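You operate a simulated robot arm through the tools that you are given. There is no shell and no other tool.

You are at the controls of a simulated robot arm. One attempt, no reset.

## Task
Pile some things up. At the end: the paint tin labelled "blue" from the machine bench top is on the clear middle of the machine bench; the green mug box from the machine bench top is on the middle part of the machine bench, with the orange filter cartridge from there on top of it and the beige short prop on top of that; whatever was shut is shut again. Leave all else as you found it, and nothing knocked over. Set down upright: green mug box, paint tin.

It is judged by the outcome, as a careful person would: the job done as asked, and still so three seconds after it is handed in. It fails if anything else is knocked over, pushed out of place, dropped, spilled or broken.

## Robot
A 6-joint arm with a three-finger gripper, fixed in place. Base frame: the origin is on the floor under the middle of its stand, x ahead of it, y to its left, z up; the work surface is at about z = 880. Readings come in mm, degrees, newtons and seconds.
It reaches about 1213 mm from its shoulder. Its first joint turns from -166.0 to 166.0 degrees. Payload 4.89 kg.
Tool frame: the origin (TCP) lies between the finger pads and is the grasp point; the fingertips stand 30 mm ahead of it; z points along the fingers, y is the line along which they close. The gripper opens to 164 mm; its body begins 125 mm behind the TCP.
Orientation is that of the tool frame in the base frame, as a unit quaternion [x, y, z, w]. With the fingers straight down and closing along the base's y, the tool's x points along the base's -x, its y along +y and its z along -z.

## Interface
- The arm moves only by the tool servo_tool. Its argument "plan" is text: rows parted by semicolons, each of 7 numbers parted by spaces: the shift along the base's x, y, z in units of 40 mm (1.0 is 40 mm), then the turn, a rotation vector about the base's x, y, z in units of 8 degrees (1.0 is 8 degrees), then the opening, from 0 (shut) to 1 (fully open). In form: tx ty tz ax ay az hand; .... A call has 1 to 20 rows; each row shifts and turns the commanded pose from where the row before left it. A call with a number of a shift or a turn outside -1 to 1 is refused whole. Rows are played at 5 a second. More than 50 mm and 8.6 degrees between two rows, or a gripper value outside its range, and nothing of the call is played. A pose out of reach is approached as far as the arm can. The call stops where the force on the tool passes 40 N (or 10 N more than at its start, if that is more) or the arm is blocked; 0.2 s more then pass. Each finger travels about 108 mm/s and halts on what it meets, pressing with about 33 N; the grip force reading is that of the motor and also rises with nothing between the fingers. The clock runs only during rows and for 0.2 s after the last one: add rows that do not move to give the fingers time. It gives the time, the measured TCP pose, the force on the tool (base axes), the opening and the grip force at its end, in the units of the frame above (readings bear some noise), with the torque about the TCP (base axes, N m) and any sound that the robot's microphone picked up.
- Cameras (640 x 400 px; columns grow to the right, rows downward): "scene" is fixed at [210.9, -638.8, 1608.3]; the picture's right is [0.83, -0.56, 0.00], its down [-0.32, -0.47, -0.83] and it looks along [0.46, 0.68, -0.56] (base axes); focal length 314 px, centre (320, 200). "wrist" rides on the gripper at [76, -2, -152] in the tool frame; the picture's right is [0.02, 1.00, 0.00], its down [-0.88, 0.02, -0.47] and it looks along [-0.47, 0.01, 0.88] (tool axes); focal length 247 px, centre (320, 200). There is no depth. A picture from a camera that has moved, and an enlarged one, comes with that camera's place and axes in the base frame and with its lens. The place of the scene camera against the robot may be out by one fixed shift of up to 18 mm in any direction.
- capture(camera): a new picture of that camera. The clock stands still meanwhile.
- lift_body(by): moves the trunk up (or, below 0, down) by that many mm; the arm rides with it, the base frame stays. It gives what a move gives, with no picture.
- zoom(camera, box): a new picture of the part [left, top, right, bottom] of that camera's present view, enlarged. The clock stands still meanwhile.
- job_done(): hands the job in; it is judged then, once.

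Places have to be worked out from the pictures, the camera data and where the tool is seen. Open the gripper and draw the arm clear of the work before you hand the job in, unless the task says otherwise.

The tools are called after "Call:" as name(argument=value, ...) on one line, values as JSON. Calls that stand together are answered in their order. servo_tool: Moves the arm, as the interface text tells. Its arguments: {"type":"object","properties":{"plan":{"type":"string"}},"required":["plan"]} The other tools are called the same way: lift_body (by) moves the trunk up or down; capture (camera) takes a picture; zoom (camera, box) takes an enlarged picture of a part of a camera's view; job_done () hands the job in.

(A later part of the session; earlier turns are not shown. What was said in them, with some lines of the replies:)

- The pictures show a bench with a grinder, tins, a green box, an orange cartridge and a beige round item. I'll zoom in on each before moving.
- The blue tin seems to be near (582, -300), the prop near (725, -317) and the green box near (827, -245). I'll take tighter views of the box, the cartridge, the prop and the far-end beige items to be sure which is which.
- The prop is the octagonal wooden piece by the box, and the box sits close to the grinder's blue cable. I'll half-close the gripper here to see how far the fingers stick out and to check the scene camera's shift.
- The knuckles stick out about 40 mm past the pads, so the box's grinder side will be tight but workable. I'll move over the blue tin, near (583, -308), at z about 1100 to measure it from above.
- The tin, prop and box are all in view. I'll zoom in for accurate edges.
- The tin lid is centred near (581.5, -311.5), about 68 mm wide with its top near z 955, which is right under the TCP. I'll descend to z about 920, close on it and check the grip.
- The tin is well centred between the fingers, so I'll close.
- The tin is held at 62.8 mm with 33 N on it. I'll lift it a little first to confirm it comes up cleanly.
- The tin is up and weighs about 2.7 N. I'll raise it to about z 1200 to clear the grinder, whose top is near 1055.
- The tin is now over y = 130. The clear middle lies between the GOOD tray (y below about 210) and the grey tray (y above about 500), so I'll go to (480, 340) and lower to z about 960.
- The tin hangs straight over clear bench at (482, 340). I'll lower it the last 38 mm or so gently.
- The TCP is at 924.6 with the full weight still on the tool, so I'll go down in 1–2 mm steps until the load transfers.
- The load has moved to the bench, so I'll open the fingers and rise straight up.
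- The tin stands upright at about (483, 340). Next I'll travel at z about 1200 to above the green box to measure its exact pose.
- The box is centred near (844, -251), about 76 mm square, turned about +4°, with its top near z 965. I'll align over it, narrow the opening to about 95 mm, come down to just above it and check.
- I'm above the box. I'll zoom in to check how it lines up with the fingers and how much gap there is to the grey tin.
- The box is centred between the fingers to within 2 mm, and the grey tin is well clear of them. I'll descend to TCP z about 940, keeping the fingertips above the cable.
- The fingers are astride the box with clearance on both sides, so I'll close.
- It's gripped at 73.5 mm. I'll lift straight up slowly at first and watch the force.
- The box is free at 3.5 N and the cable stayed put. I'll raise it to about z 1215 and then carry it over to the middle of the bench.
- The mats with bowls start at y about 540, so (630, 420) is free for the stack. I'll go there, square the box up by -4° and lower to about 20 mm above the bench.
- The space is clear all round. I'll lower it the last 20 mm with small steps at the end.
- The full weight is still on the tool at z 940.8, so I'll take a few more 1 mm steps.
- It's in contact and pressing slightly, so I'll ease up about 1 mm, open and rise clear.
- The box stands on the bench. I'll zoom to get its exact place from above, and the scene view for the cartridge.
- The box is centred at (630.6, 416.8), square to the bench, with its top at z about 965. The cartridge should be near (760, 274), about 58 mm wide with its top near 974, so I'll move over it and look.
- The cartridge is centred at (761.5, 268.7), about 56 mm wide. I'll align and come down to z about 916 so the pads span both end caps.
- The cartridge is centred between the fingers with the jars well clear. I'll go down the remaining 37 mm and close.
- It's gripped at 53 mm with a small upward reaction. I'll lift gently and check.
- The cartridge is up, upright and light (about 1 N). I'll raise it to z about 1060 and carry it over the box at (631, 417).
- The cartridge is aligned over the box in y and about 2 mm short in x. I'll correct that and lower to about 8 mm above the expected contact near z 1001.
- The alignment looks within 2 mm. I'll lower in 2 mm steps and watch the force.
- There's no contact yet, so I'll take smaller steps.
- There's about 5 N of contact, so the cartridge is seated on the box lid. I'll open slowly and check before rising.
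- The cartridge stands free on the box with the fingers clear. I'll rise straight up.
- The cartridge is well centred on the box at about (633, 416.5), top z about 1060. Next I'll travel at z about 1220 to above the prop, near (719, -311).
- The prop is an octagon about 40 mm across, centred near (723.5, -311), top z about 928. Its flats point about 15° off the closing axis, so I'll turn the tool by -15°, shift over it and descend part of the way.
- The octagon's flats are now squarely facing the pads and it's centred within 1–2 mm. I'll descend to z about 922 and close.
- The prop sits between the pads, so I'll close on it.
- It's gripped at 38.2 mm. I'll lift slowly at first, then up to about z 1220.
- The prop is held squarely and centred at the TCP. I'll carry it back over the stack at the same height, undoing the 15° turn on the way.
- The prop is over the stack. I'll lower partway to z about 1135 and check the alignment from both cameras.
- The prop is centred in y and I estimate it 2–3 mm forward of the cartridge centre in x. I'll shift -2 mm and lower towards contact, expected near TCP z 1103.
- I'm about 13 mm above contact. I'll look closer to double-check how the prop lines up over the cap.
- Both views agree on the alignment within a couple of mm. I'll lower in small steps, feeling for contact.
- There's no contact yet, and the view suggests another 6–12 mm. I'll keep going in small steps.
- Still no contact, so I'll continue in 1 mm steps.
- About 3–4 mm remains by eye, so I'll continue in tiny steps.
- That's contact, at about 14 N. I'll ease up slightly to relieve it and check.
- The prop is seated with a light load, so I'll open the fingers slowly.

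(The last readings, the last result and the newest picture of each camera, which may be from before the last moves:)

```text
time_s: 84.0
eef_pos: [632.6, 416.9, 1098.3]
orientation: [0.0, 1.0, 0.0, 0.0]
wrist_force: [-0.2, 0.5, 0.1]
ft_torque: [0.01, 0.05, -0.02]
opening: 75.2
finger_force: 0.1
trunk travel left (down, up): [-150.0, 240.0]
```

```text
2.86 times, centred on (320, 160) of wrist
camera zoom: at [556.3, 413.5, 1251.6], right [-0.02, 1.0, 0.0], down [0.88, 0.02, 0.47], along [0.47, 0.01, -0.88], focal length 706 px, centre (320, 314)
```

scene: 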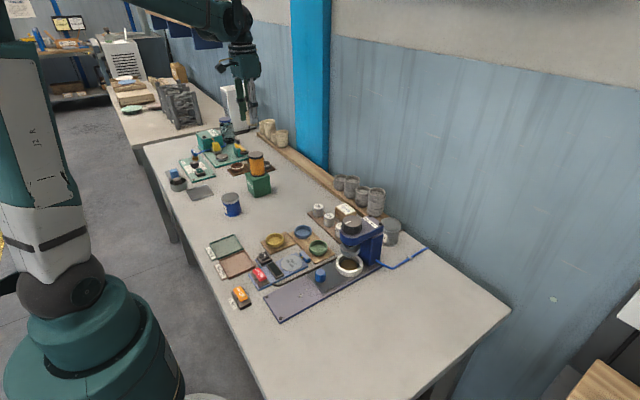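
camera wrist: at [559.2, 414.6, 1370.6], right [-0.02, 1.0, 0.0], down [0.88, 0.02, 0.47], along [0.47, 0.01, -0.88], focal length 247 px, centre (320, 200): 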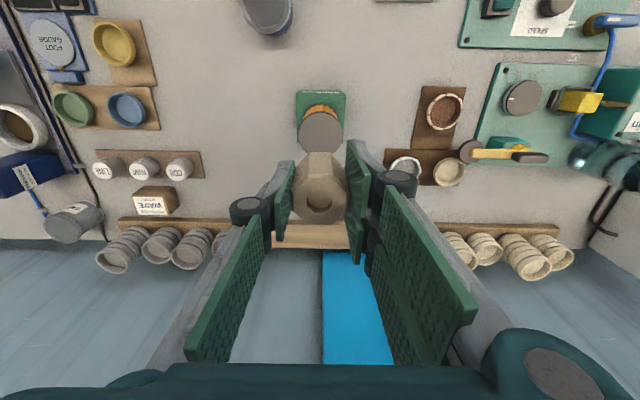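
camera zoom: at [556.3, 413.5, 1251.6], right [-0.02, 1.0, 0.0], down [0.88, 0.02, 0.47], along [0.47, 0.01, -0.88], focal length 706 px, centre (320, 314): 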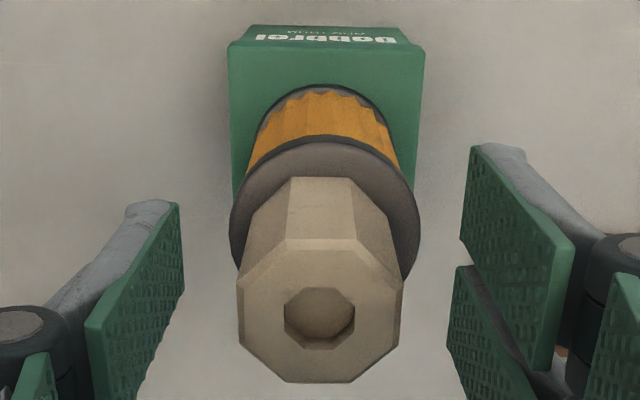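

The stack stands on its own with the fingers clear. I'll rise straight up, slowly at first.

Call:
servo_tool(plan="0 0 0.25 0 0 0 0.48; 0 0 0.5 0 0 0 0.48; 0 0 0.6 0 0 0 0.48; 0 0 0.7 0 0 0 0.48; 0 0 0.8 0 0 0 0.48; 0 0 0.8 0 0 0 0.48; 0 0 0 0 0 0 0.48; 0 0 0 0 0 0 0.48")

Call:
capture(camera="scene")

Call:
capture(camera="wrist")

```text
time_s: 85.8
eef_pos: [628.6, 416.4, 1243.6]
orientation: [0.0, 1.0, 0.0, 0.001]
wrist_force: [-0.1, -0.2, 0.1]
ft_torque: [0.04, 0.0, 0.02]
opening: 78.6
finger_force: 0.1
trunk travel left (down, up): [-150.0, 240.0]
```

```text
taken
```

scene: 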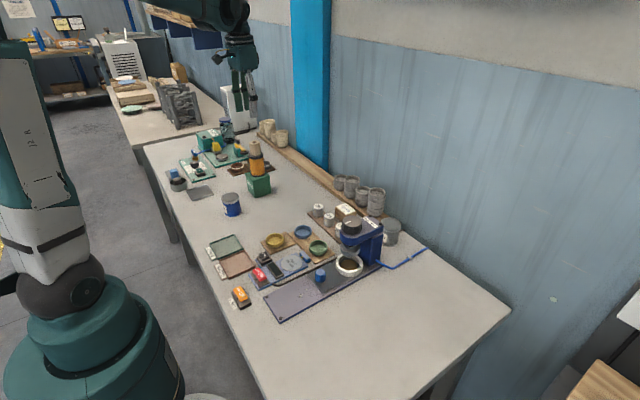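

```text
taken
camera wrist: at [553.1, 413.6, 1397.6], right [-0.02, 1.0, 0.0], down [0.88, 0.02, 0.47], along [0.47, 0.01, -0.88], focal length 247 px, centre (320, 200)
```

wrist: 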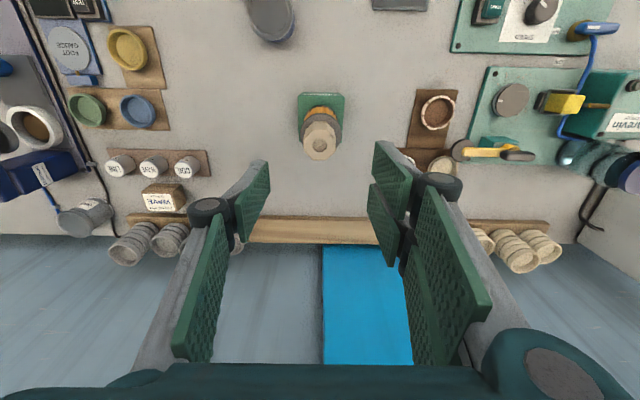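

The stack of box, cartridge and prop stands straight. I'll draw the arm away to near its start pose, open the gripper and check everything a final time.

Call:
servo_tool(plan="0 -0.3 0.3 0 0 0 0.5; -0.06 -0.95 0.1 0 0 0 0.6; -0.06 -0.95 0.1 0 0 0 0.8; -0.06 -0.95 0 0 0 0 1; -0.06 -0.95 0 0 0 0 1; -0.06 -0.95 0 0 0 0 1; -0.06 -0.95 0 0 0 0 1; -0.06 -0.95 0 0 0 0 1; -0.06 -0.95 0 0 0 0 1; -0.06 -0.95 0 0 0 0 1; -0.06 -0.95 0 0 0 0 1; -0.06 -0.95 0 0 0 0 1; -0.06 -0.95 0 0 0 0 1; -0.06 -0.95 0 0 0 0 1; 0 -0.5 0 0 0 0 1; 0 0 0 0 0 0 1; 0 0 0 0 0 0 1")

Call:
capture(camera="scene")

Call:
zoom(camera="scene", box=[190, 120, 330, 240])

Call:
zoom(camera="scene", box=[300, 180, 460, 320])

```text
time_s: 89.4
eef_pos: [601.1, -109.8, 1265.8]
orientation: [0.001, 1.0, 0.0, 0.001]
wrist_force: [-0.2, -0.5, 0.0]
ft_torque: [0.04, 0.06, -0.03]
opening: 164.0
finger_force: 0.1
trunk travel left (down, up): [-150.0, 240.0]
```

```text
taken
```

scene: 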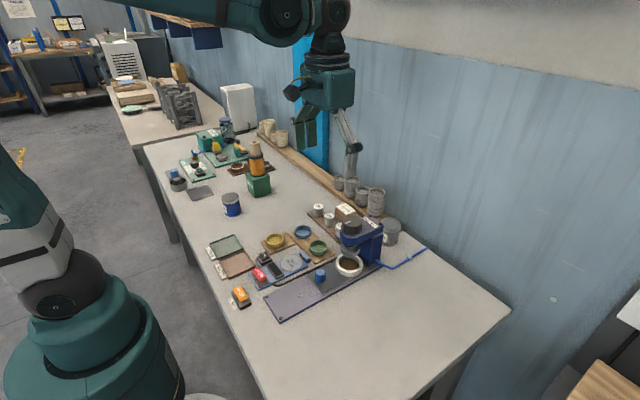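

```text
3.33 times, centred on (260, 180) of scene
camera zoom: at [210.9, -638.8, 1608.3], right [0.83, -0.56, 0.0], down [-0.32, -0.47, -0.83], along [0.46, 0.68, -0.56], focal length 1047 px, centre (520, 267)
```

zoom: 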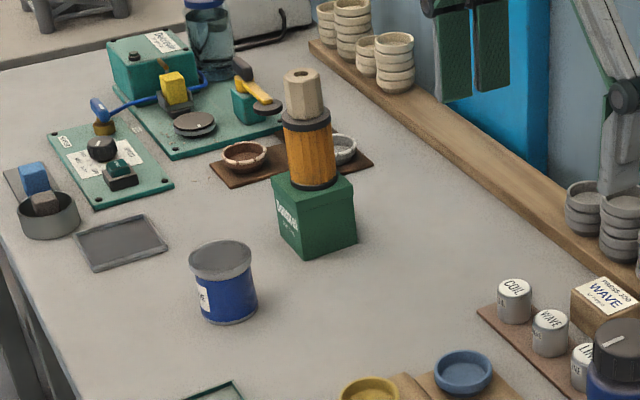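

```text
2.86 times, centred on (380, 250) of scene
camera zoom: at [210.9, -638.8, 1608.3], right [0.83, -0.56, 0.0], down [-0.32, -0.47, -0.83], along [0.46, 0.68, -0.56], focal length 897 px, centre (149, 57)
```

zoom: 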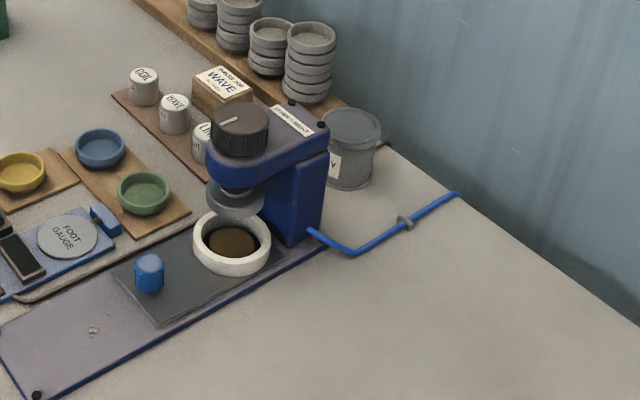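

The blue tin stands upright in the clear middle. The green box, cartridge and prop are stacked straight beside it, everything else looks undisturbed, and the arm is clear with the gripper open. I'm handing the job in.

Call:
job_done()

```text
The job is handed in.
```

The job is handed in. In the last pictures, taken several seconds after I let go of the prop, everything was standing as asked:

- **Paint tin:** the tin labelled "blue" is upright on the clear middle of the machine bench, at about (483, 340).
- **Stack:** the green mug box is upright on the middle part of the bench, at about (631, 417). The orange filter cartridge is centred on top of it, and the beige short prop is on top of that.
- **Everything else:** nothing was knocked over or visibly moved, including the grinder's blue cable that ran against the box. I opened nothing, so there was nothing to shut again.

The gripper is open and the arm is back near its starting pose, clear of the work.
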